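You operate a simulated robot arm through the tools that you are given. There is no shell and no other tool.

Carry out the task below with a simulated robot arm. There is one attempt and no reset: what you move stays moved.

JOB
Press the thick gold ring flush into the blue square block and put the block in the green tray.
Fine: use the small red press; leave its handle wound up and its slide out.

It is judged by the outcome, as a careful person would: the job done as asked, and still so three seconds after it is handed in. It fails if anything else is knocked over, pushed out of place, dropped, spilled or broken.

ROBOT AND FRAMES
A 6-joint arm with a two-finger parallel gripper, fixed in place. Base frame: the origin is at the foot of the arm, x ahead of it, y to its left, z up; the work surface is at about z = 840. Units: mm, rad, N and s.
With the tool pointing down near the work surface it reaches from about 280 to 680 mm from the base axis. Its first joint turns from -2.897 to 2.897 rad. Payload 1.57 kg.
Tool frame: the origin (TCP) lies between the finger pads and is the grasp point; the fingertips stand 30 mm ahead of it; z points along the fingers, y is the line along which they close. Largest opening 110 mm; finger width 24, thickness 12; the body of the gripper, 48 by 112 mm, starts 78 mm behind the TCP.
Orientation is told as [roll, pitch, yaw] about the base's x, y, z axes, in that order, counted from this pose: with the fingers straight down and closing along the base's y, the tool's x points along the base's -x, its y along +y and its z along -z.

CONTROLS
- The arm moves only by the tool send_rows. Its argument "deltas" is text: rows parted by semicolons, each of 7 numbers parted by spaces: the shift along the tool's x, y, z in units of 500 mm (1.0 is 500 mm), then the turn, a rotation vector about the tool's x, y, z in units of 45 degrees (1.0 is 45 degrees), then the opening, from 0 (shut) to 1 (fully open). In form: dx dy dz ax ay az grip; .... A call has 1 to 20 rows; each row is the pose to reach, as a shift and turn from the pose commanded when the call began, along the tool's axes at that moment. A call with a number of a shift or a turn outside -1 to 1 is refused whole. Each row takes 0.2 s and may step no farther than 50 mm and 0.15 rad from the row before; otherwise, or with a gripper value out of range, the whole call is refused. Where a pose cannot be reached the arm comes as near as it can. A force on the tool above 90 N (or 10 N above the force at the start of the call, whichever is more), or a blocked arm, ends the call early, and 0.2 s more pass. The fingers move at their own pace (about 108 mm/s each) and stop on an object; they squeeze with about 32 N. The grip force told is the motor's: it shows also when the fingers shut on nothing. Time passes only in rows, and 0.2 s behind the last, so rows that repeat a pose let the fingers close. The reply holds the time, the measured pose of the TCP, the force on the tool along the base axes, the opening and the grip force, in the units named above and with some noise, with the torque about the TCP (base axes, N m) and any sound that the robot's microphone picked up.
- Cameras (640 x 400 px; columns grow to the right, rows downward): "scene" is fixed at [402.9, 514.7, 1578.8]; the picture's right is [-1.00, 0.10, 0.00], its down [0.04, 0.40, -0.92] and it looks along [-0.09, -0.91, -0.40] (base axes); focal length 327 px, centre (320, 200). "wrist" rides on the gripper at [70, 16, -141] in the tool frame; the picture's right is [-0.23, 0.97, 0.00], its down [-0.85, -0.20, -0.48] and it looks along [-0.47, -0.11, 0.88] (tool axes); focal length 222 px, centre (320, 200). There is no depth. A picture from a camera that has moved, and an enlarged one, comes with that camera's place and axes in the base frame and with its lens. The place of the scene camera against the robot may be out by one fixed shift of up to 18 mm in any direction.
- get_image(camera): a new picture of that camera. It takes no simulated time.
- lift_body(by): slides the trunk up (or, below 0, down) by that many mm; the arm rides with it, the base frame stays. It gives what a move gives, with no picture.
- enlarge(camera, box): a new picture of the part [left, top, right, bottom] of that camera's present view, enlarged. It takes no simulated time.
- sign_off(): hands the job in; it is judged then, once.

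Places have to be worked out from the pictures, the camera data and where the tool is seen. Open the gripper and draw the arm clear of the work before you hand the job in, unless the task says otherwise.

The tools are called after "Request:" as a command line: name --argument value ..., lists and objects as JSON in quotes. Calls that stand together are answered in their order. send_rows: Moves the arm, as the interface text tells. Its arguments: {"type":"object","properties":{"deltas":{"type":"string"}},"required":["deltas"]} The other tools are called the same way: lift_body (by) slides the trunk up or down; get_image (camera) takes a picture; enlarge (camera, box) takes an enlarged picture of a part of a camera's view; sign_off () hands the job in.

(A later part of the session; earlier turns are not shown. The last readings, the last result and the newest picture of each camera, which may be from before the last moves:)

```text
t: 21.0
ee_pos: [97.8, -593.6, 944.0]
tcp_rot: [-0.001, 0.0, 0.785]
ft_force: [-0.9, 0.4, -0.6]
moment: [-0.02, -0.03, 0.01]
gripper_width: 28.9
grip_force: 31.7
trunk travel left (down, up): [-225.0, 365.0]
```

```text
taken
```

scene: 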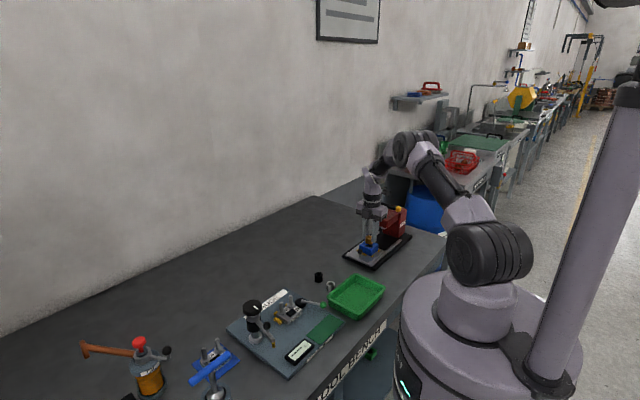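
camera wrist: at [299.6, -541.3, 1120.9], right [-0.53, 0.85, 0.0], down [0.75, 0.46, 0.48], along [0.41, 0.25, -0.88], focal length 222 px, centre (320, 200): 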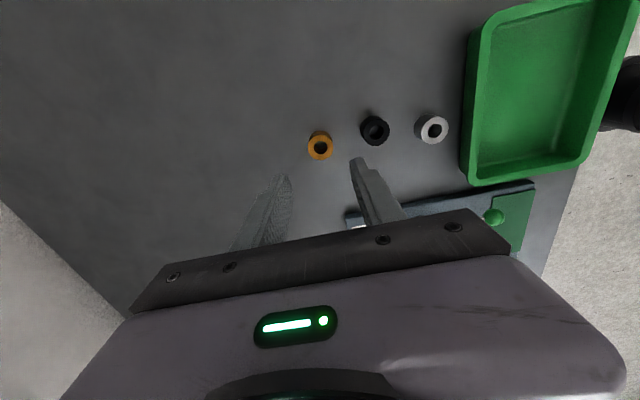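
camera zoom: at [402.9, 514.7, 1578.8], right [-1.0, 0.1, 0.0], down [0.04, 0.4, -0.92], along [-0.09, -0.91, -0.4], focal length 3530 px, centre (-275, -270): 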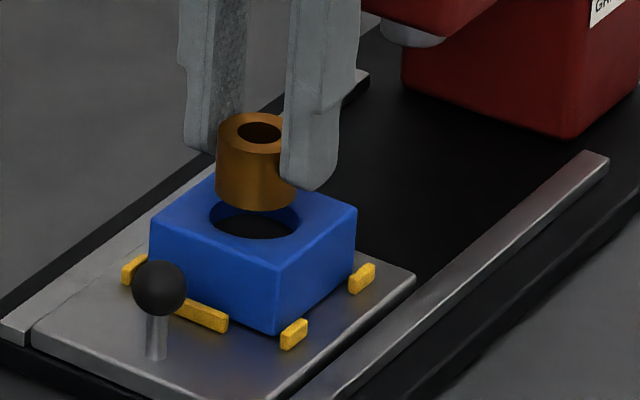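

I'll zoom further from both cameras to check the ring's alignment over the bore.

Request:
enlarge --camera "scene" --box '[362, 232, 386, 250]'

Request:
enlarge --camera "wrist" --box '[280, 120, 360, 185]'

```text
16.00 times, centred on (374, 241) of scene
camera zoom: at [402.9, 514.7, 1578.8], right [-1.0, 0.1, 0.0], down [0.04, 0.4, -0.92], along [-0.09, -0.91, -0.4], focal length 5225 px, centre (-544, -456)
```

zoom: 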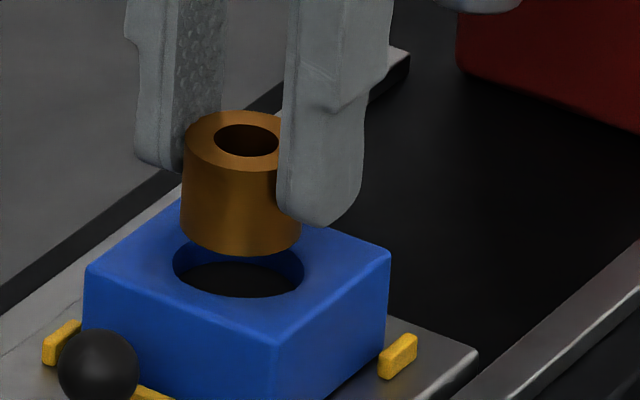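

```text
6.15 times, centred on (320, 152) of wrist
camera zoom: at [36.9, -631.6, 1085.0], right [-0.53, 0.85, 0.0], down [0.75, 0.46, 0.48], along [0.41, 0.25, -0.88], focal length 1367 px, centre (320, 492)
```

zoom: 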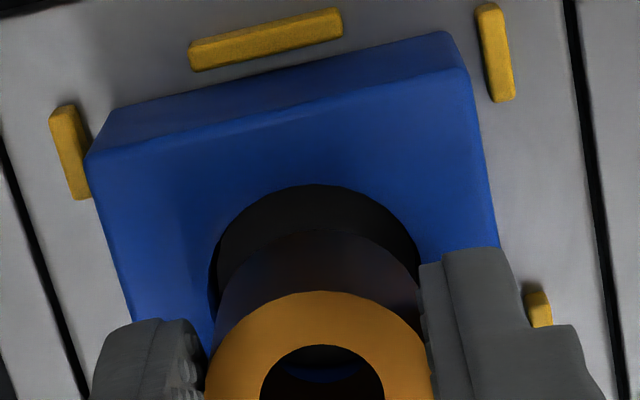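

Both views suggest the ring is ~1.5 mm too far in +y. I'll correct by that amount and lower to a few millimetres above the block.

Request:
send_rows --deltas "0.0023 -0.0014 0 0 0 0 0; 0.0023 -0.0014 0.012 0 0 0 0; 0.0023 -0.0014 0.022 0 0 0 0; 0.0023 -0.0014 0.022 0 0 0 0"

Request:
enlarge --camera "scene" --box '[362, 232, 386, 250]'

Request:
enlarge --camera "wrist" --box '[280, 120, 360, 185]'

```text
t: 22.0
ee_pos: [97.7, -594.7, 933.9]
tcp_rot: [0.001, -0.001, 0.785]
ft_force: [0.4, 0.0, 0.0]
moment: [-0.02, 0.01, 0.04]
gripper_width: 29.0
grip_force: 32.1
trunk travel left (down, up): [-225.0, 365.0]
```

```text
16.00 times, centred on (374, 241) of scene
camera zoom: at [402.9, 514.7, 1578.8], right [-1.0, 0.1, 0.0], down [0.04, 0.4, -0.92], along [-0.09, -0.91, -0.4], focal length 5225 px, centre (-544, -456)
```

zoom: 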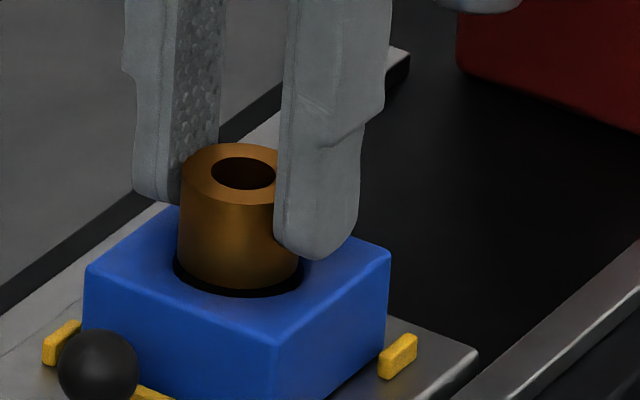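

```text
6.15 times, centred on (320, 152) of wrist
camera zoom: at [36.5, -633.8, 1074.5], right [-0.53, 0.85, 0.0], down [0.75, 0.46, 0.48], along [0.41, 0.25, -0.88], focal length 1367 px, centre (320, 492)
```

zoom: 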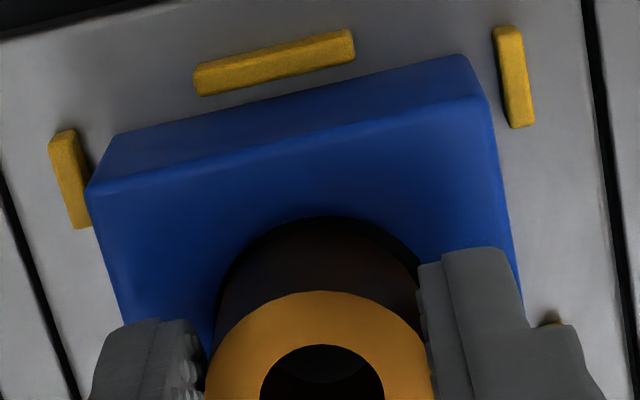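

Very close. I'll zoom in more to judge the crescent between ring and bore.

Request:
enlarge --camera "wrist" --box '[298, 145, 345, 182]'

Request:
enlarge --camera "scene" --box '[367, 239, 381, 249]'

```text
10.81 times, centred on (322, 164) of wrist
camera zoom: at [36.5, -633.8, 1074.5], right [-0.53, 0.85, 0.0], down [0.75, 0.46, 0.48], along [0.41, 0.25, -0.88], focal length 2401 px, centre (304, 595)
```

zoom: 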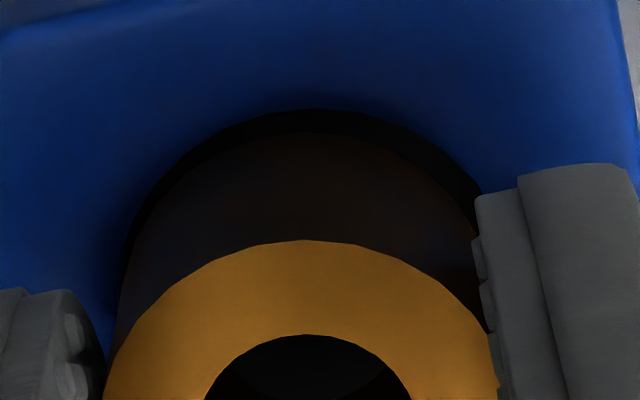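

```text
16.00 times, centred on (374, 244) of scene
camera zoom: at [402.9, 514.7, 1578.8], right [-1.0, 0.1, 0.0], down [0.04, 0.4, -0.92], along [-0.09, -0.91, -0.4], focal length 5225 px, centre (-544, -504)
```

zoom: 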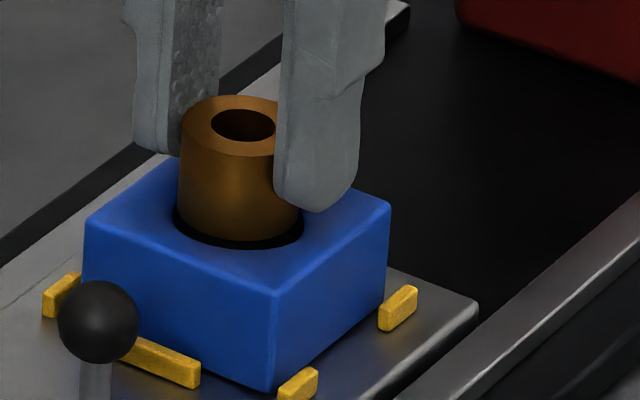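

Alignment looks within ~0.4 mm in both views with roughly a 1.5 mm gap. Lowering gently in small steps.

Request:
send_rows --deltas "0 0 0.002 0 0 0 0; 0 0 0.004 0 0 0 0; 0 0 0.006 0 0 0 0; 0 0 0.006 0 0 0 0"

Request:
enlarge --camera "wrist" --box '[298, 145, 345, 182]'

Request:
enlarge --camera "scene" --box '[367, 239, 381, 249]'

```text
t: 23.0
ee_pos: [97.0, -595.8, 931.1]
tcp_rot: [-0.002, 0.001, 0.786]
ft_force: [-0.8, -0.7, -0.5]
moment: [0.02, 0.03, 0.0]
gripper_width: 28.9
grip_force: 32.4
trunk travel left (down, up): [-225.0, 365.0]
```

```text
10.81 times, centred on (322, 164) of wrist
camera zoom: at [36.5, -633.7, 1072.0], right [-0.53, 0.85, 0.0], down [0.75, 0.46, 0.48], along [0.41, 0.25, -0.88], focal length 2401 px, centre (304, 595)
```

zoom: 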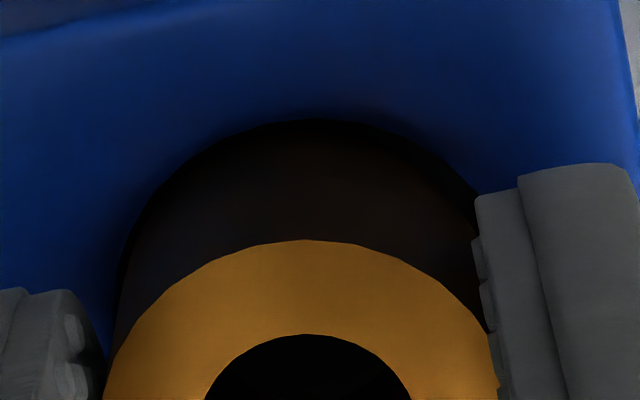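

```text
16.00 times, centred on (374, 244) of scene
camera zoom: at [402.9, 514.7, 1578.8], right [-1.0, 0.1, 0.0], down [0.04, 0.4, -0.92], along [-0.09, -0.91, -0.4], focal length 5225 px, centre (-544, -504)
```

zoom: 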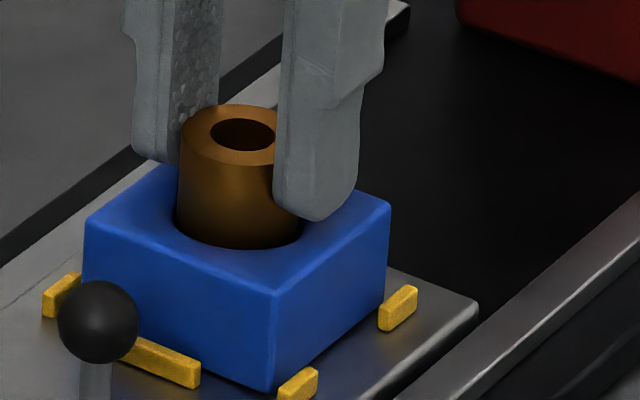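

No contact yet and the ring looks to be entering the bore mouth. Continuing down 2 mm.

Request:
send_rows --deltas "0 0 0.002 0 0 0 0; 0 0 0.004 0 0 0 0; 0 0 0.004 0 0 0 0"

Request:
enlarge --camera "scene" --box '[367, 239, 381, 249]'

```text
t: 23.8
ee_pos: [97.1, -595.8, 928.5]
tcp_rot: [0.001, 0.001, 0.786]
ft_force: [-0.8, 0.6, -0.5]
moment: [0.0, 0.0, -0.01]
gripper_width: 28.7
grip_force: 32.3
trunk travel left (down, up): [-225.0, 365.0]
```

```text
16.00 times, centred on (374, 244) of scene
camera zoom: at [402.9, 514.7, 1578.8], right [-1.0, 0.1, 0.0], down [0.04, 0.4, -0.92], along [-0.09, -0.91, -0.4], focal length 5225 px, centre (-544, -504)
```

zoom: 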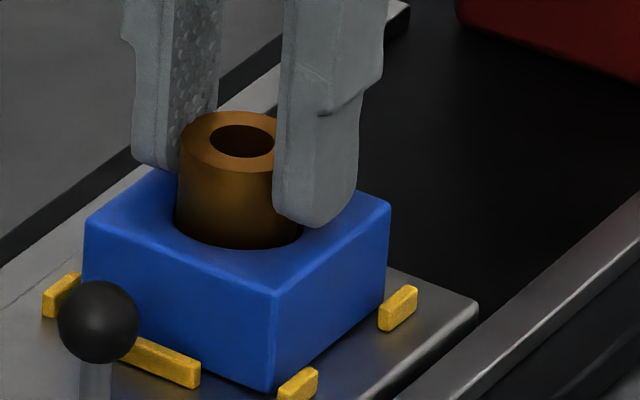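

The ring is going into the bore freely. Continuing down, watching force.

Request:
send_rows --deltas "0 0 0.002 0 0 0 0; 0 0 0.004 0 0 0 0; 0 0 0.004 0 0 0 0"

Request:
enlarge --camera "scene" --box '[367, 239, 381, 249]'

Request:
enlarge --camera "wrist" --box '[280, 120, 360, 185]'

```text
t: 24.6
ee_pos: [96.7, -596.8, 927.2]
tcp_rot: [0.0, -0.001, 0.786]
ft_force: [0.4, 0.5, -0.9]
moment: [0.0, 0.01, 0.02]
gripper_width: 28.8
grip_force: 31.8
trunk travel left (down, up): [-225.0, 365.0]
```

```text
16.00 times, centred on (374, 244) of scene
camera zoom: at [402.9, 514.7, 1578.8], right [-1.0, 0.1, 0.0], down [0.04, 0.4, -0.92], along [-0.09, -0.91, -0.4], focal length 5225 px, centre (-544, -504)
```

zoom: 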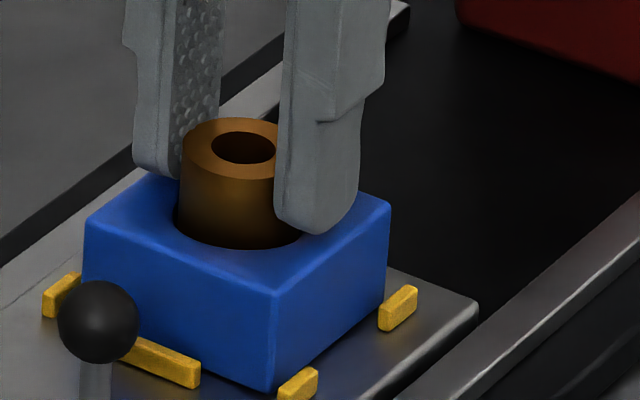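

```text
6.15 times, centred on (320, 152) of wrist
camera zoom: at [36.0, -634.1, 1068.0], right [-0.53, 0.85, 0.0], down [0.75, 0.46, 0.48], along [0.41, 0.25, -0.88], focal length 1367 px, centre (320, 492)
```

zoom: 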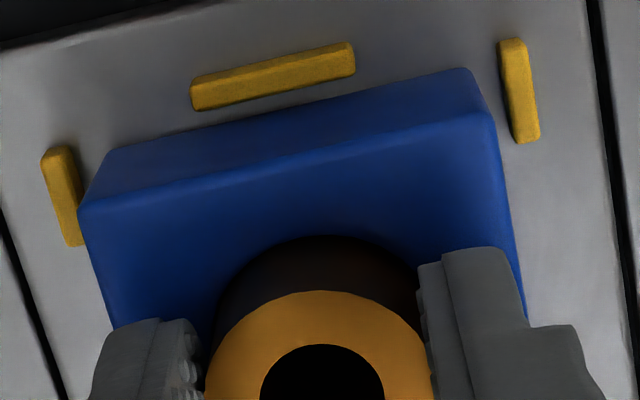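

Still no resistance; continuing another 2–3 mm.

Request:
send_rows --deltas "0 0 0.002 0 0 0 0; 0 0 0.004 0 0 0 0; 0 0 0.004 0 0 0 0"

Request:
enlarge --camera "scene" --box '[367, 239, 381, 249]'

```text
t: 25.4
ee_pos: [97.7, -598.3, 924.1]
tcp_rot: [0.0, 0.001, 0.784]
ft_force: [-0.2, 0.8, -1.8]
moment: [0.01, -0.01, 0.01]
gripper_width: 28.5
grip_force: 32.4
trunk travel left (down, up): [-225.0, 365.0]
```

```text
16.00 times, centred on (374, 244) of scene
camera zoom: at [402.9, 514.7, 1578.8], right [-1.0, 0.1, 0.0], down [0.04, 0.4, -0.92], along [-0.09, -0.91, -0.4], focal length 5225 px, centre (-544, -504)
```

zoom: 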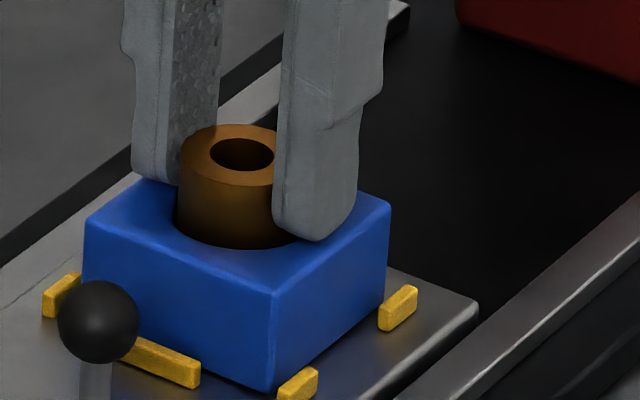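

Ring is ~5 mm deep in the bore's lead-in with no load. One more 2 mm, then I'll see whether it bottoms.

Request:
send_rows --deltas "0 0 0.002 0 0 0 0; 0 0 0.004 0 0 0 0; 0 0 0.004 0 0 0 0"

Request:
enlarge --camera "scene" --box '[367, 239, 381, 249]'

Request:
enlarge --camera "wrist" --box '[280, 120, 360, 185]'

```text
t: 26.2
ee_pos: [96.7, -595.3, 924.2]
tcp_rot: [-0.001, 0.0, 0.786]
ft_force: [-0.1, -1.7, 13.6]
moment: [0.21, 0.15, -0.05]
gripper_width: 28.5
grip_force: 31.9
trunk travel left (down, up): [-225.0, 365.0]
```

```text
16.00 times, centred on (374, 244) of scene
camera zoom: at [402.9, 514.7, 1578.8], right [-1.0, 0.1, 0.0], down [0.04, 0.4, -0.92], along [-0.09, -0.91, -0.4], focal length 5225 px, centre (-544, -504)
```

zoom: 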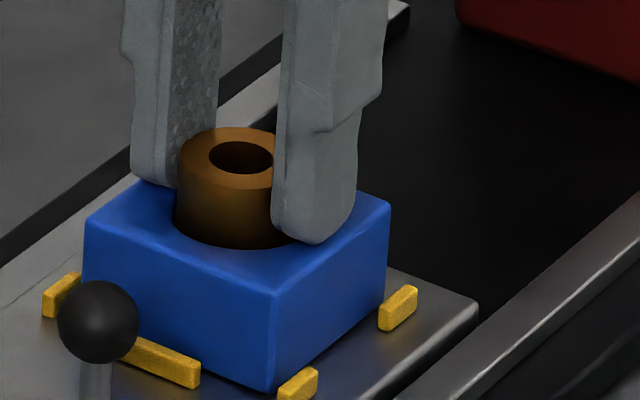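

```text
6.15 times, centred on (320, 152) of wrist
camera zoom: at [36.4, -633.8, 1065.3], right [-0.53, 0.85, 0.0], down [0.75, 0.46, 0.48], along [0.41, 0.25, -0.88], focal length 1367 px, centre (320, 492)
```

zoom: 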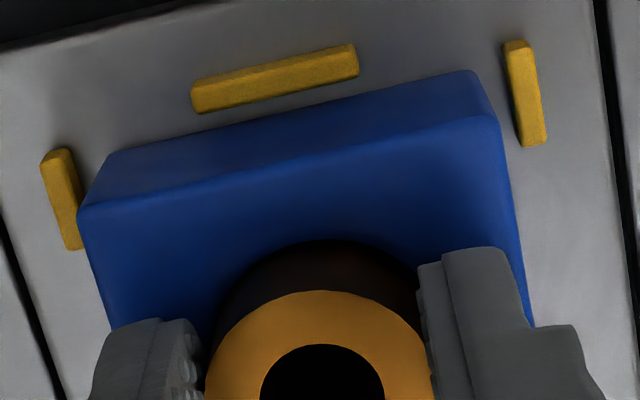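

Contact at 13.6 N with the ring ~6 mm deep: it has bottomed in the lead-in. I'll release and rise.

Request:
send_rows --deltas "0 0 -0.002 0 0 0 0; 0 0 -0.002 0 0 0 0.35; 0 0 -0.002 0 0 0 0.45; 0 0 -0.03 0 0 0 0.45; 0 0 -0.1 0 0 0 0.45; 0 0 -0.15 0 0 0 0.45; 0 0 -0.15 0 0 0 0.45"

Request:
enlarge --camera "scene" --box '[362, 232, 386, 250]'

Request:
get_image --camera "wrist"

Request:
enlarge --camera "wrist" --box '[240, 70, 400, 190]'

Request:
enlarge --camera "scene" --box '[340, 190, 430, 270]'

```text
t: 27.8
ee_pos: [97.6, -596.2, 998.0]
tcp_rot: [0.001, 0.0, 0.786]
ft_force: [-0.8, 0.4, -0.2]
moment: [-0.02, -0.03, 0.01]
gripper_width: 49.3
grip_force: 0.0
trunk travel left (down, up): [-225.0, 365.0]
```

```text
16.00 times, centred on (374, 241) of scene
camera zoom: at [402.9, 514.7, 1578.8], right [-1.0, 0.1, 0.0], down [0.04, 0.4, -0.92], along [-0.09, -0.91, -0.4], focal length 5225 px, centre (-544, -456)
```

zoom: 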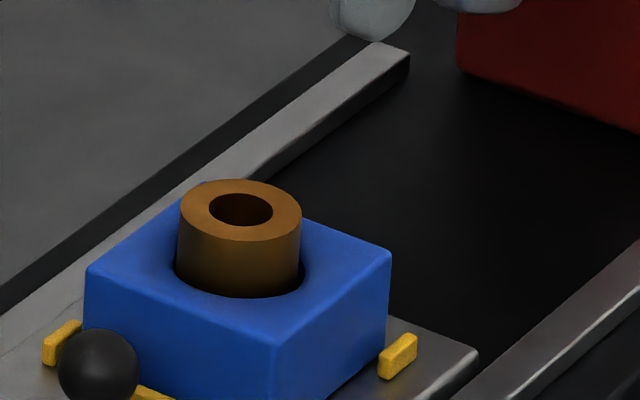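

```text
taken
camera wrist: at [36.0, -633.6, 1139.0], right [-0.53, 0.85, 0.0], down [0.75, 0.46, 0.48], along [0.41, 0.25, -0.88], focal length 222 px, centre (320, 200)
```

wrist: 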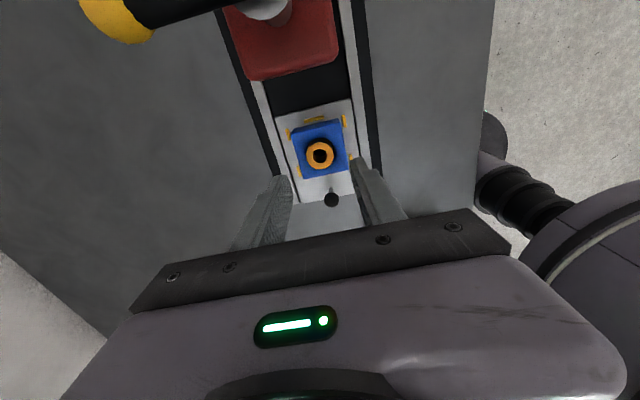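

```text
3.33 times, centred on (320, 130) of wrist
camera zoom: at [36.0, -633.6, 1139.0], right [-0.53, 0.85, 0.0], down [0.75, 0.46, 0.48], along [0.41, 0.25, -0.88], focal length 740 px, centre (320, 433)
```

zoom: 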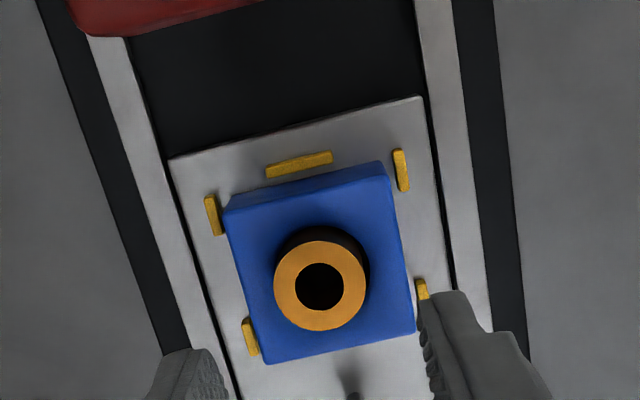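

```text
5.00 times, centred on (385, 230) of scene
camera zoom: at [402.9, 514.7, 1578.8], right [-1.0, 0.1, 0.0], down [0.04, 0.4, -0.92], along [-0.09, -0.91, -0.4], focal length 1633 px, centre (-5, 50)
```

zoom: 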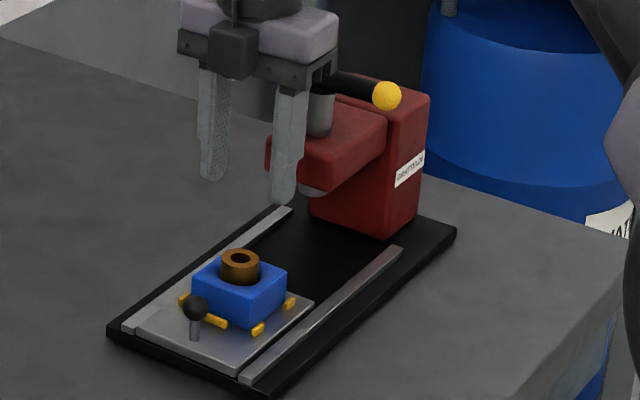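

The ring stands upright in the bore, ~18 mm proud. To push the slide safely I want the wrist camera on the outside, so I'll move out past the knob while turning the tool toward yaw -135°, in 45° stages.

Request:
send_rows --deltas "-0.0325 0 0 0 0 0.1667 0.2; -0.0651 0 0 0 0 0.3333 0; -0.0976 0 0 0 0 0.5 0; -0.1301 0 0 0 0 0.6667 0; -0.1627 -0.0006 0 0 0 0.8333 0; -0.1952 -0.0006 0 0 0 1 0; -0.1952 -0.0006 0 0 0 1 0"

Request:
send_rows --deltas "0 0 0 0 0 0.1667 0; 0 0 0 0 0 0.3333 0; 0 0 0 0 0 0.5 0; 0 0 0 0 0 0.6667 0; 0 0 0 0 0 0.8333 0; 0 0 0 0 0 1 0; 0 0 0 0 0 1 0"

Request:
get_image --camera "scene"

```text
t: 29.4
ee_pos: [166.5, -527.3, 997.1]
tcp_rot: [0.0, 0.0, -0.003]
ft_force: [0.1, -1.3, 0.2]
moment: [0.04, -0.01, 0.01]
gripper_width: 0.0
grip_force: 20.7
trunk travel left (down, up): [-225.0, 365.0]
```

```text
t: 31.0
ee_pos: [165.5, -527.5, 998.9]
tcp_rot: [-0.001, 0.0, -0.788]
ft_force: [0.0, -0.4, -0.8]
moment: [0.01, 0.01, -0.02]
gripper_width: 0.0
grip_force: 20.8
trunk travel left (down, up): [-225.0, 365.0]
```

```text
taken
```

scene: 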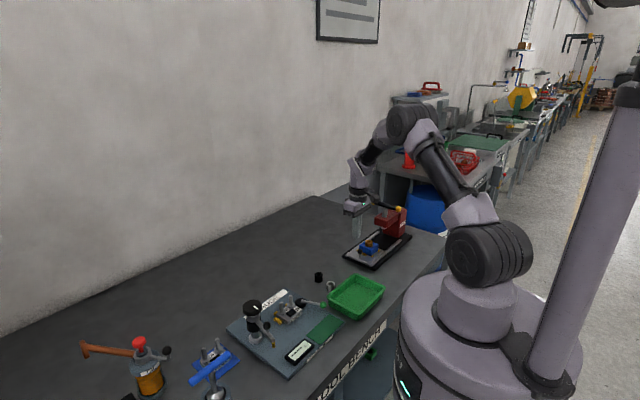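

Rotation is smooth to -45°; continuing to -135°.

Request:
send_rows --deltas "0 0 0 0 0 0.1667 0; 0 0 0 0 0 0.3333 0; 0 0 0 0 0 0.5 0; 0 0 0 0 0 0.6667 0; 0 0 0 0 0 0.8333 0; 0 0 0 0 0 1 0; 0 0 0 0 0 1 0"

Request:
send_rows --deltas "0 0 0 0 0 0.1667 0; 0 0 0 0 0 0.3333 0; 0 0 0 0 0 0.5 0; 0 0 0 0 0 0.6667 0; 0 0 0 0 0 0.8333 0; 0 0 0 0 0 1 0; 0 0 0 0 0 1 0"

Request:
get_image --camera "wrist"

Request:
get_image --camera "scene"

```text
t: 32.6
ee_pos: [167.3, -526.9, 998.3]
tcp_rot: [0.0, 0.0, -1.573]
ft_force: [0.3, -0.3, -0.1]
moment: [0.02, -0.01, -0.01]
gripper_width: 0.2
grip_force: 21.2
trunk travel left (down, up): [-225.0, 365.0]
```

```text
t: 34.2
ee_pos: [166.5, -527.1, 998.7]
tcp_rot: [0.001, -0.001, -2.359]
ft_force: [0.7, -0.6, 0.3]
moment: [-0.02, 0.01, 0.01]
gripper_width: 0.1
grip_force: 21.8
trunk travel left (down, up): [-225.0, 365.0]
```

```text
taken
camera wrist: at [227.3, -489.6, 1139.1], right [0.53, -0.85, 0.0], down [-0.75, -0.46, 0.48], along [-0.41, -0.25, -0.88], focal length 222 px, centre (320, 200)
```

wrist: 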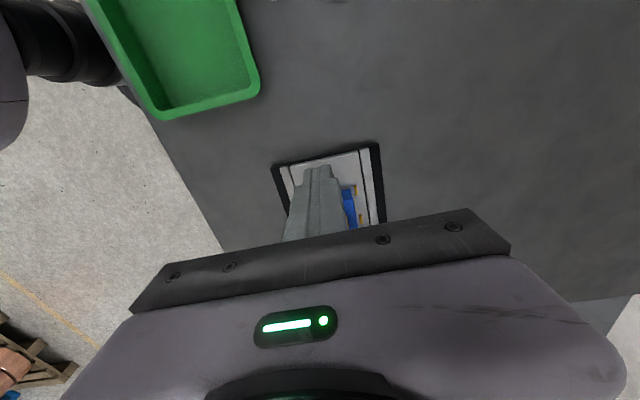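

```text
taken
```

scene: 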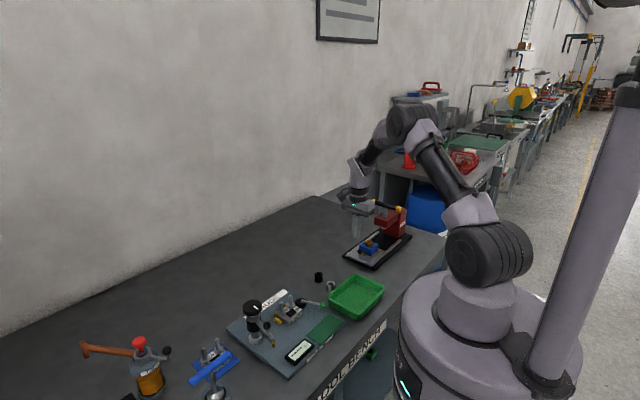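

Yaw is now -135°. I'll open the fingers and move above the knob to locate it precisely.

Request:
send_rows --deltas "-0.032 0 0 0 0 0 0.45; -0.064 0 0.03 0 0 0 0.45; -0.064 0 0.076 0 0 0 0.45; -0.064 0 0.076 0 0 0 0.45"

Request:
get_image --camera "wrist"

Request:
enlarge --camera "wrist" --box '[240, 70, 400, 190]'

Request:
enlarge --camera "scene" --box '[340, 190, 430, 270]'

```text
t: 35.2
ee_pos: [144.1, -548.7, 959.3]
tcp_rot: [-0.001, 0.0, -2.355]
ft_force: [-0.3, -1.1, 0.0]
moment: [0.04, 0.01, -0.01]
gripper_width: 49.6
grip_force: 0.0
trunk travel left (down, up): [-225.0, 365.0]
```

```text
taken
camera wrist: at [204.6, -512.2, 1100.7], right [0.53, -0.85, 0.0], down [-0.75, -0.46, 0.48], along [-0.41, -0.25, -0.88], focal length 222 px, centre (320, 200)
```

wrist: 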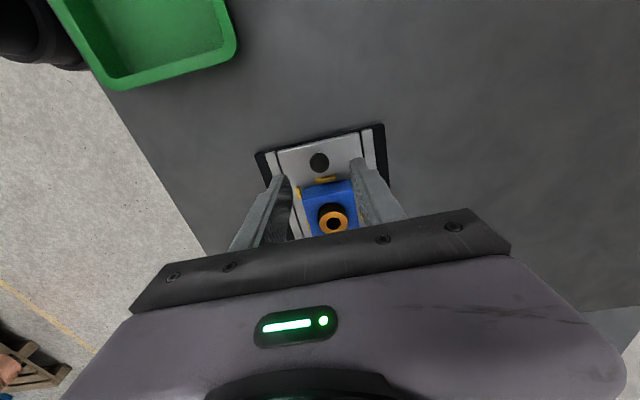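

```text
3.33 times, centred on (320, 130) of wrist
camera zoom: at [204.6, -512.2, 1100.7], right [0.53, -0.85, 0.0], down [-0.75, -0.46, 0.48], along [-0.41, -0.25, -0.88], focal length 740 px, centre (320, 433)
```

zoom: 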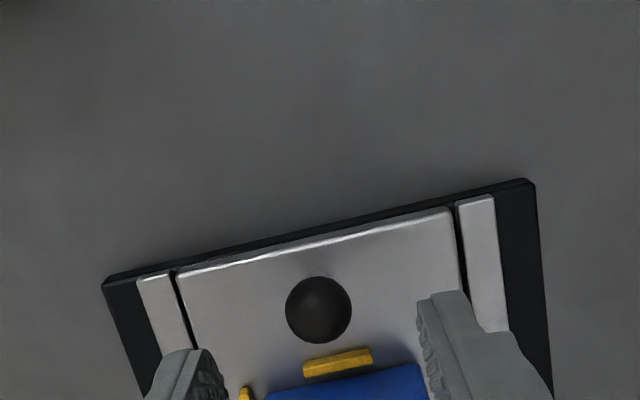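

```text
5.00 times, centred on (385, 230) of scene
camera zoom: at [402.9, 514.7, 1578.8], right [-1.0, 0.1, 0.0], down [0.04, 0.4, -0.92], along [-0.09, -0.91, -0.4], focal length 1633 px, centre (-5, 50)
```

zoom: 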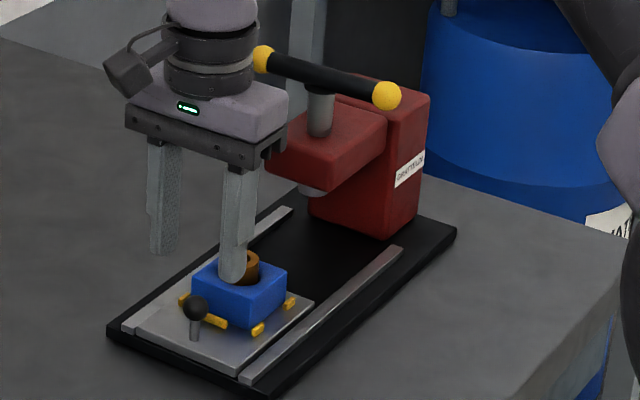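

The knob centre is ≈(142.2,-550.6), radius ~10 mm. Descending around it and gripping.

Request:
send_rows --deltas "-0.0024 -0.003 0.03 0 0 0 0.4; -0.0024 -0.003 0.07 0 0 0 0.4; -0.0024 -0.003 0.1 0 0 0 0.4; -0.0024 -0.003 0.1 0 0 0 0.4"

Request:
enlarge --camera "wrist" --box '[220, 80, 420, 210]'

Request:
enlarge --camera "scene" --box '[340, 190, 430, 270]'

```text
t: 36.2
ee_pos: [142.5, -550.2, 909.9]
tcp_rot: [-0.001, 0.001, -2.357]
ft_force: [-0.3, 0.3, -0.3]
moment: [0.01, -0.01, -0.03]
gripper_width: 43.9
grip_force: 0.0
trunk travel left (down, up): [-225.0, 365.0]
```

```text
3.08 times, centred on (320, 145) of wrist
camera zoom: at [202.7, -512.7, 1051.2], right [0.53, -0.85, 0.0], down [-0.75, -0.46, 0.48], along [-0.41, -0.25, -0.88], focal length 684 px, centre (320, 369)
```

zoom: 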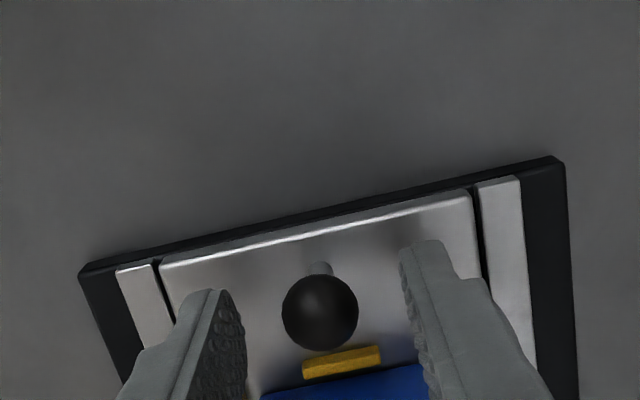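

```text
5.00 times, centred on (385, 230) of scene
camera zoom: at [402.9, 514.7, 1578.8], right [-1.0, 0.1, 0.0], down [0.04, 0.4, -0.92], along [-0.09, -0.91, -0.4], focal length 1633 px, centre (-5, 50)
```

zoom: 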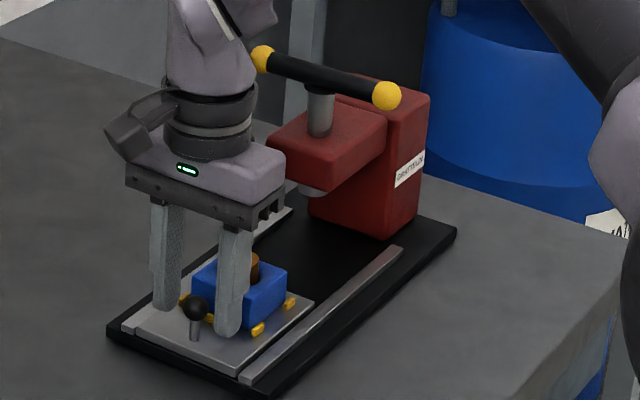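

Fingers straddle the knob cleanly. Closing on it, then a short test push of 10 mm toward the press.

Request:
send_rows --deltas "0 0 0 0 0 0 0; 0 0 0 0 0 0 0; 0 0 0 0 0 0 0; -0.01 0 0 0 0 0 0; -0.02 0 0 0 0 0 0; -0.02 0 0 0 0 0 0"

Request:
enlarge --camera "scene" --box '[340, 190, 430, 270]'

```text
t: 37.6
ee_pos: [134.8, -558.8, 909.9]
tcp_rot: [-0.001, 0.0, -2.356]
ft_force: [4.4, -5.5, 1.0]
moment: [0.07, -0.26, -0.04]
gripper_width: 19.5
grip_force: 33.9
trunk travel left (down, up): [-225.0, 365.0]
```

```text
5.00 times, centred on (385, 230) of scene
camera zoom: at [402.9, 514.7, 1578.8], right [-1.0, 0.1, 0.0], down [0.04, 0.4, -0.92], along [-0.09, -0.91, -0.4], focal length 1633 px, centre (-5, 50)
```

zoom: 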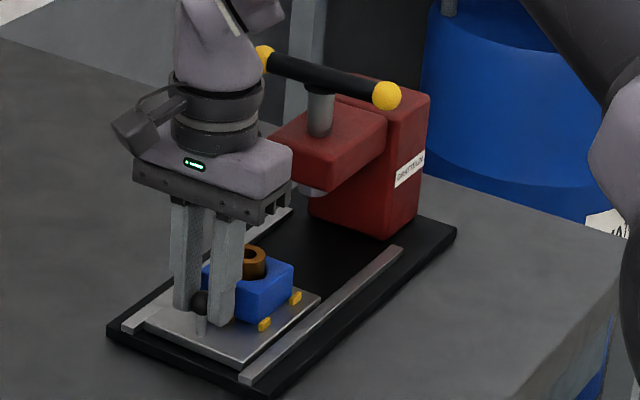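

The slide moves freely; a 7 N side load shows ~0.7 mm lateral offset, which I'll trim while pushing 70 mm further.

Request:
send_rows --deltas "-0.01 0.0014 0 0 0 0 0; -0.03 0.0014 0 0 0 0 0; -0.05 0.0014 0 0 0 0 0; -0.07 0.0014 0 0 0 0 0; -0.09 0.0014 0 0 0 0 0; -0.11 0.0014 0 0 0 0 0; -0.13 0.0014 0 0 0 0 0; -0.14 0.0014 0 0 0 0 0; -0.14 0.0014 0 0 0 0 0"

Request:
enlarge --camera "scene" --box '[340, 190, 430, 270]'

Request:
get_image --camera "wrist"

```text
t: 39.6
ee_pos: [86.3, -607.8, 909.7]
tcp_rot: [0.0, 0.001, -2.355]
ft_force: [4.8, -4.1, 4.1]
moment: [-0.27, 0.15, 0.05]
gripper_width: 19.7
grip_force: 33.2
trunk travel left (down, up): [-225.0, 365.0]
```

```text
5.00 times, centred on (385, 230) of scene
camera zoom: at [402.9, 514.7, 1578.8], right [-1.0, 0.1, 0.0], down [0.04, 0.4, -0.92], along [-0.09, -0.91, -0.4], focal length 1633 px, centre (-5, 50)
```

zoom: 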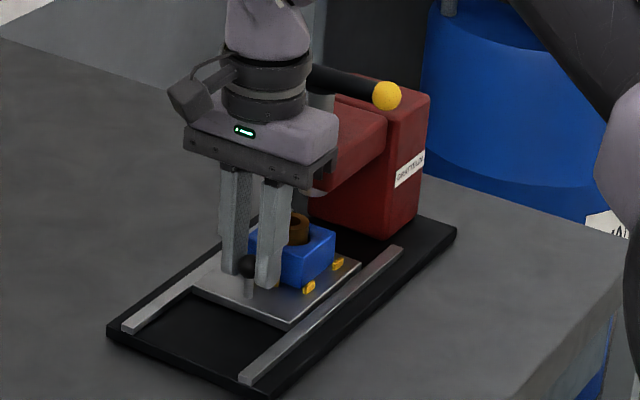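

```text
taken
camera wrist: at [146.6, -569.2, 1051.1], right [0.53, -0.85, 0.0], down [-0.75, -0.46, 0.48], along [-0.41, -0.25, -0.88], focal length 222 px, centre (320, 200)
```

wrist: 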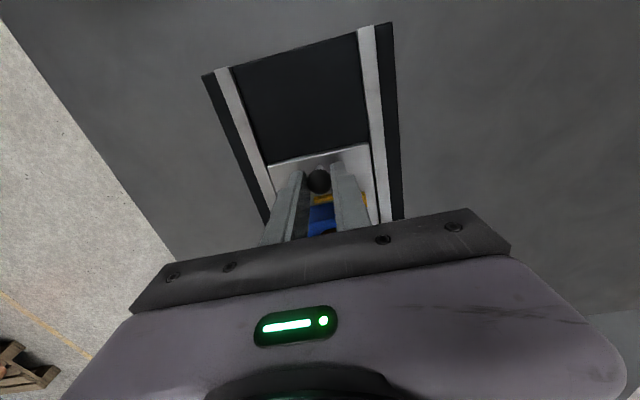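

80 mm in, block and ring are riding steadily. Pushing 22 mm more slowly, then checking clearance to the handle and head.

Request:
send_rows --deltas "-0.01 0.0008 0 0 0 0 0; -0.022 0.0008 0 0 0 0 0; -0.034 0.0008 0 0 0 0 0; -0.044 0.0008 0 0 0 0 0; -0.044 0.0008 0 0 0 0 0"

Request:
enlarge --camera "scene" --box '[355, 190, 425, 260]'

```text
t: 40.8
ee_pos: [70.6, -622.1, 910.6]
tcp_rot: [0.0, 0.0, -2.357]
ft_force: [-0.5, 0.4, 4.8]
moment: [0.38, -0.35, -0.03]
gripper_width: 19.5
grip_force: 33.4
trunk travel left (down, up): [-225.0, 365.0]
```

```text
5.71 times, centred on (390, 225) of scene
camera zoom: at [402.9, 514.7, 1578.8], right [-1.0, 0.1, 0.0], down [0.04, 0.4, -0.92], along [-0.09, -0.91, -0.4], focal length 1866 px, centre (-80, 57)
```

zoom: 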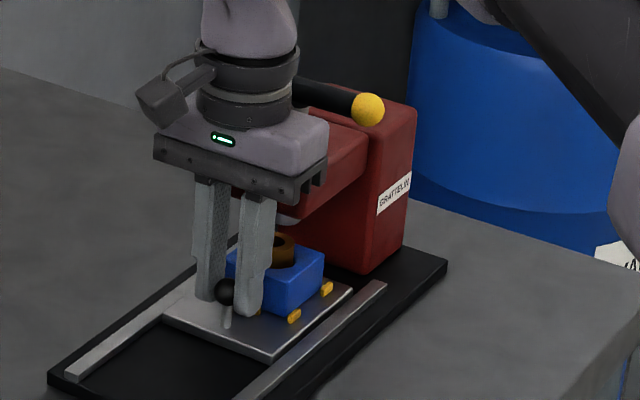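

102 mm in; now pushing in small steps until the stop is felt.

Request:
send_rows --deltas "-0.006 0 0 0 0 0 0; -0.012 0 0 0 0 0 0; -0.016 0 0 0 0 0 0; -0.016 0 0 0 0 0 0"

Request:
enlarge --camera "scene" --box '[365, 215, 405, 250]'

```text
t: 41.8
ee_pos: [63.6, -627.3, 909.8]
tcp_rot: [0.0, -0.001, -2.356]
ft_force: [-2.1, -0.6, 2.9]
moment: [-0.14, 0.16, -0.03]
gripper_width: 19.7
grip_force: 33.1
trunk travel left (down, up): [-225.0, 365.0]
```

```text
11.43 times, centred on (385, 232) of scene
camera zoom: at [402.9, 514.7, 1578.8], right [-1.0, 0.1, 0.0], down [0.04, 0.4, -0.92], along [-0.09, -0.91, -0.4], focal length 3732 px, centre (-423, -171)
```

zoom: 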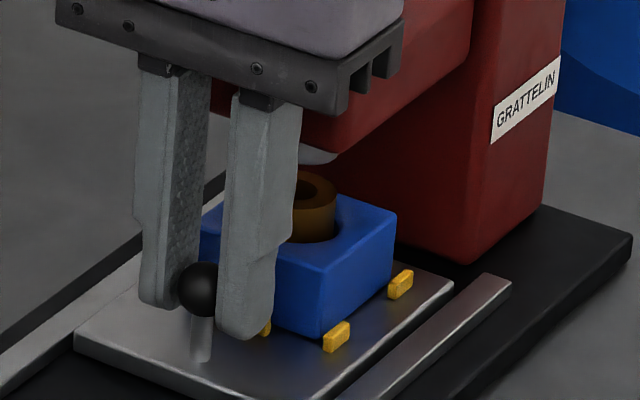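

Request:
send_rows --deltas "-0.004 0 0 0 0 0 0; -0.008 0 0 0 0 0 0; -0.008 0 0 0 0 0 0"

Request:
enlarge --camera "scene" --box '[365, 215, 405, 250]'

```text
t: 42.6
ee_pos: [62.0, -630.9, 910.0]
tcp_rot: [0.0, 0.0, -2.358]
ft_force: [-1.1, -1.0, 5.0]
moment: [0.1, -0.1, 0.0]
gripper_width: 19.8
grip_force: 33.3
trunk travel left (down, up): [-225.0, 365.0]
```

```text
11.43 times, centred on (385, 232) of scene
camera zoom: at [402.9, 514.7, 1578.8], right [-1.0, 0.1, 0.0], down [0.04, 0.4, -0.92], along [-0.09, -0.91, -0.4], focal length 3732 px, centre (-423, -171)
```

zoom: 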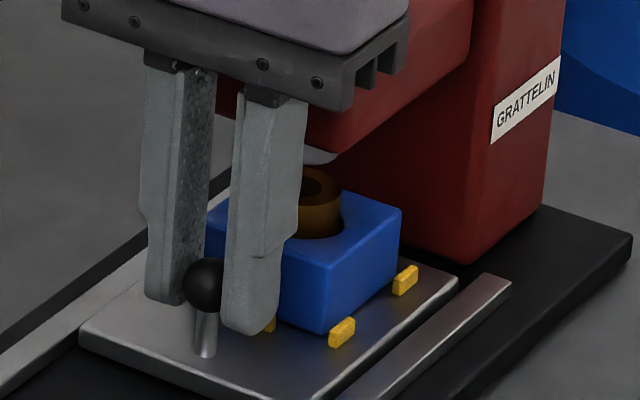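

No stop felt yet at 114 mm. Two more millimetre-scale steps.

Request:
send_rows --deltas "-0.004 0 0 0 0 0 0; -0.008 0 0 0 0 0 0; -0.008 0 0 0 0 0 0"

Request:
enlarge --camera "scene" --box '[365, 215, 405, 250]'

```text
t: 43.4
ee_pos: [60.9, -630.9, 910.4]
tcp_rot: [0.0, 0.002, -2.358]
ft_force: [11.0, 13.5, 1.6]
moment: [0.57, -0.51, 0.0]
gripper_width: 19.5
grip_force: 33.2
trunk travel left (down, up): [-225.0, 365.0]
```

```text
11.43 times, centred on (385, 232) of scene
camera zoom: at [402.9, 514.7, 1578.8], right [-1.0, 0.1, 0.0], down [0.04, 0.4, -0.92], along [-0.09, -0.91, -0.4], focal length 3732 px, centre (-423, -171)
```

zoom: 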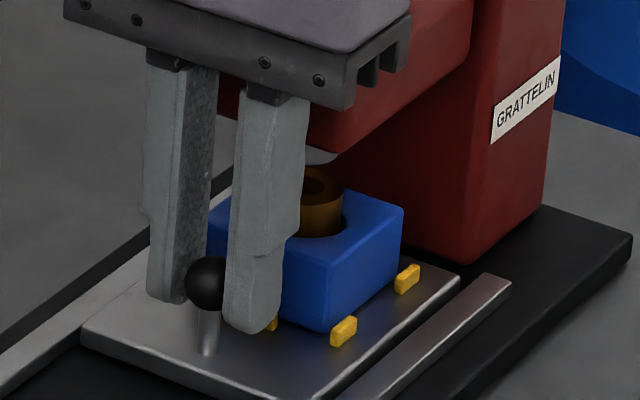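

A 17 N reaction acting at plate height shows the slide is on its inner stop. I'll back off 2 mm of preload, release the knob, and rise and retreat outward.

Request:
send_rows --deltas "0.004 0 0 0 0 0 0; 0.004 0 0 0 0 0 0.35; 0.004 0 0 0 0 0 0.4; 0.004 0 -0.03 0 0 0 0.4; 0.004 0 -0.08 0 0 0 0.4; 0.03 0 -0.14 0 0 0 0.4; 0.08 0 -0.2 0 0 0 0.4; 0.14 0 -0.26 0 0 0 0.4; 0.2 0 -0.3 0 0 0 0.4; 0.2 0 -0.3 0 0 0 0.4"

Request:
get_image --camera "wrist"

Request:
enlarge --camera "scene" --box '[350, 190, 420, 255]'

Request:
enlarge --camera "scene" --box '[370, 215, 400, 240]'

```text
t: 45.6
ee_pos: [131.7, -562.3, 1061.0]
tcp_rot: [0.0, -0.002, -2.356]
ft_force: [-0.3, -0.7, 0.8]
moment: [0.0, -0.03, 0.01]
gripper_width: 44.1
grip_force: 0.1
trunk travel left (down, up): [-225.0, 365.0]
```

```text
taken
camera wrist: at [191.7, -525.3, 1201.0], right [0.53, -0.85, 0.0], down [-0.75, -0.46, 0.48], along [-0.41, -0.25, -0.88], focal length 222 px, centre (320, 200)
```

wrist: 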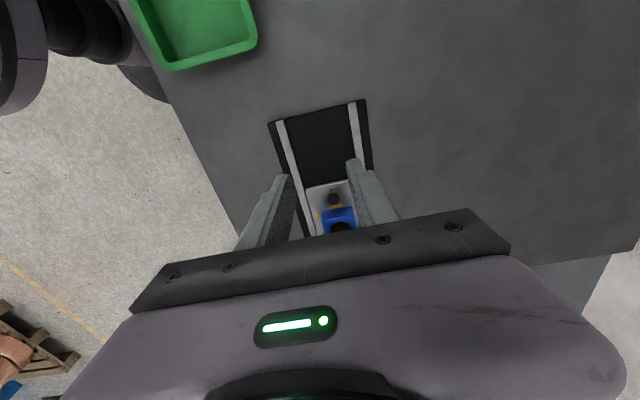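

```text
6.15 times, centred on (385, 222) of scene
camera zoom: at [402.9, 514.7, 1578.8], right [-1.0, 0.1, 0.0], down [0.04, 0.4, -0.92], along [-0.09, -0.91, -0.4], focal length 2010 px, centre (-80, 62)
```

zoom: 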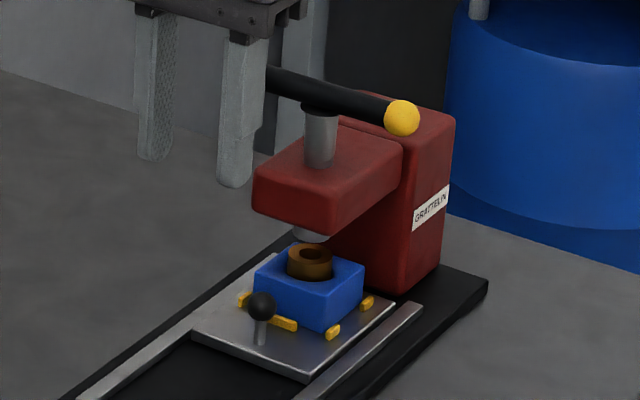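

```text
16.00 times, centred on (385, 228) of scene
camera zoom: at [402.9, 514.7, 1578.8], right [-1.0, 0.1, 0.0], down [0.04, 0.4, -0.92], along [-0.09, -0.91, -0.4], focal length 5225 px, centre (-720, -240)
```

zoom: 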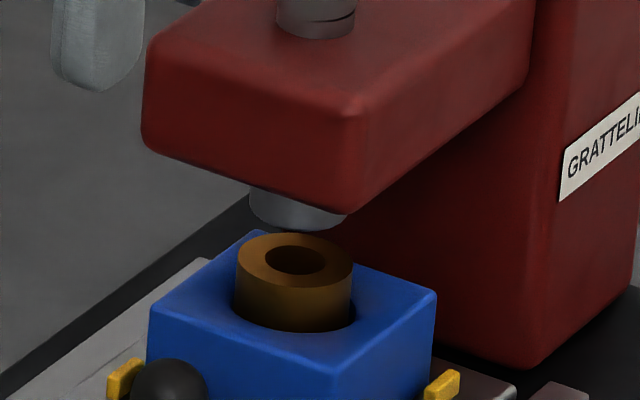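

The slide is fully in and the ring stands right below the ram nose (~15 mm gap). I need the handle/column geometry before winding, so I'll turn the tool to yaw -45° for a side view.

Request:
send_rows --deltas "0 0 -0.02 0 0 -0.1667 0; 0 0 -0.04 0 0 -0.3333 0; 0 0 -0.04 0 0 -0.5 0; 0 0 -0.04 0 0 -0.6667 0; 0 0 -0.04 0 0 -0.8333 0; 0 0 -0.04 0 0 -1 0; 0 0 -0.04 0 0 -1 0"

Request:
send_rows --deltas "0 0 0 0 0 -0.1667 0; 0 0 0 0 0 -0.3333 0; 0 0 0 0 0 -0.5 0; 0 0 0 0 0 -0.6667 0; 0 0 0 0 0 -0.8333 0; 0 0 0 0 0 -1 0; 0 0 0 0 0 -1 0"

Request:
get_image --camera "wrist"

Request:
enlarge --camera "wrist" --box '[0, 0, 320, 200]'

Request:
enlarge --camera "scene" --box '[360, 190, 420, 245]'

```text
t: 47.2
ee_pos: [130.4, -563.2, 1080.0]
tcp_rot: [0.0, 0.0, -1.568]
ft_force: [-0.2, 0.2, -0.2]
moment: [-0.01, 0.01, 0.0]
gripper_width: 0.2
grip_force: 21.2
trunk travel left (down, up): [-225.0, 365.0]
```

```text
t: 48.8
ee_pos: [130.3, -563.1, 1080.0]
tcp_rot: [-0.002, 0.0, -0.784]
ft_force: [0.6, 0.9, 0.1]
moment: [0.05, -0.01, 0.0]
gripper_width: 0.1
grip_force: 21.3
trunk travel left (down, up): [-225.0, 365.0]
```

```text
taken
camera wrist: at [91.9, -502.7, 1221.1], right [0.85, 0.53, 0.0], down [0.46, -0.75, 0.48], along [0.25, -0.41, -0.88], focal length 222 px, centre (320, 200)
```

wrist: 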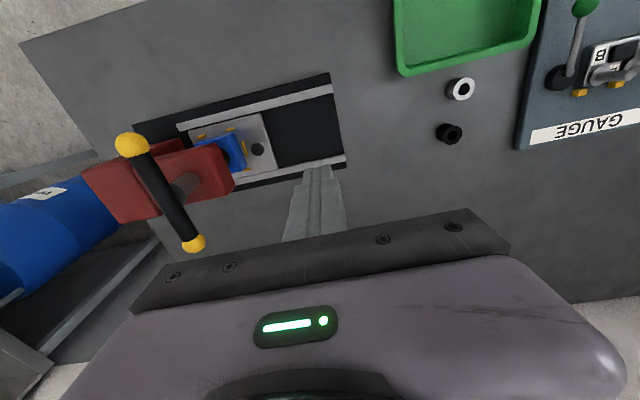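

```text
2.00 times, centred on (160, 100) of wrist
camera zoom: at [91.9, -502.7, 1221.1], right [0.85, 0.53, 0.0], down [0.46, -0.75, 0.48], along [0.25, -0.41, -0.88], focal length 444 px, centre (640, 400)
```

zoom: 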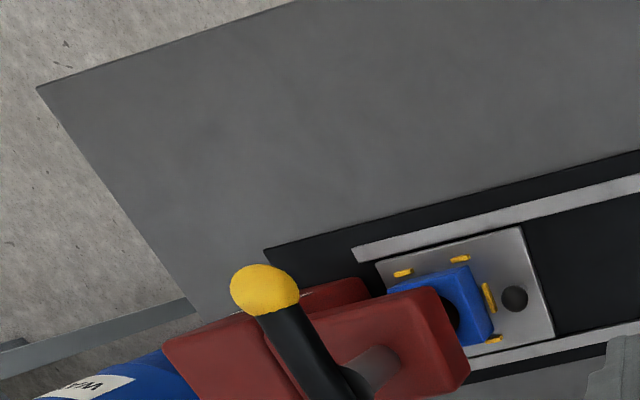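

```text
7.27 times, centred on (390, 218) of scene
camera zoom: at [402.9, 514.7, 1578.8], right [-1.0, 0.1, 0.0], down [0.04, 0.4, -0.92], along [-0.09, -0.91, -0.4], focal length 2375 px, centre (-189, 73)
```

zoom: 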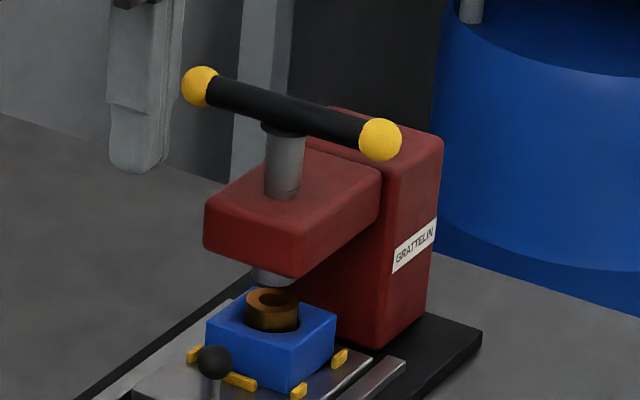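

I'll zoom into the press head and column in the wrist view to get heights.

Request:
enlarge --camera "wrist" --box '[70, 110, 290, 260]'

Request:
enlarge --camera "scene" --box '[376, 196, 406, 222]'

```text
2.67 times, centred on (180, 185) of wrist
camera zoom: at [91.9, -502.7, 1221.1], right [0.85, 0.53, 0.0], down [0.46, -0.75, 0.48], along [0.25, -0.41, -0.88], focal length 592 px, centre (693, 240)
```

zoom: 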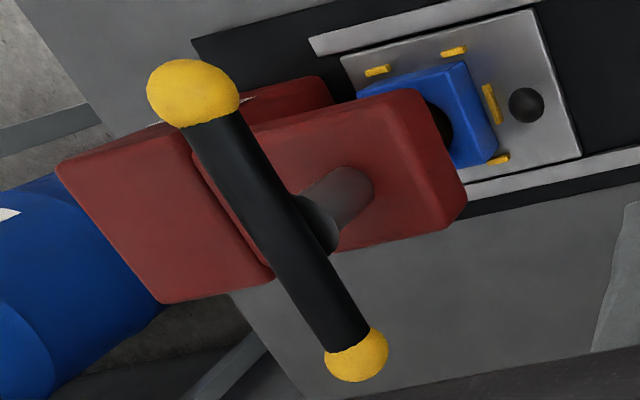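

```text
15.38 times, centred on (391, 209) of scene
camera zoom: at [402.9, 514.7, 1578.8], right [-1.0, 0.1, 0.0], down [0.04, 0.4, -0.92], along [-0.09, -0.91, -0.4], focal length 5024 px, centre (-772, 62)
```

zoom: 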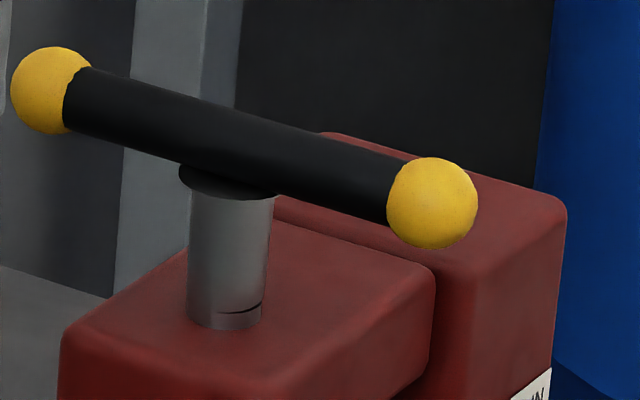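

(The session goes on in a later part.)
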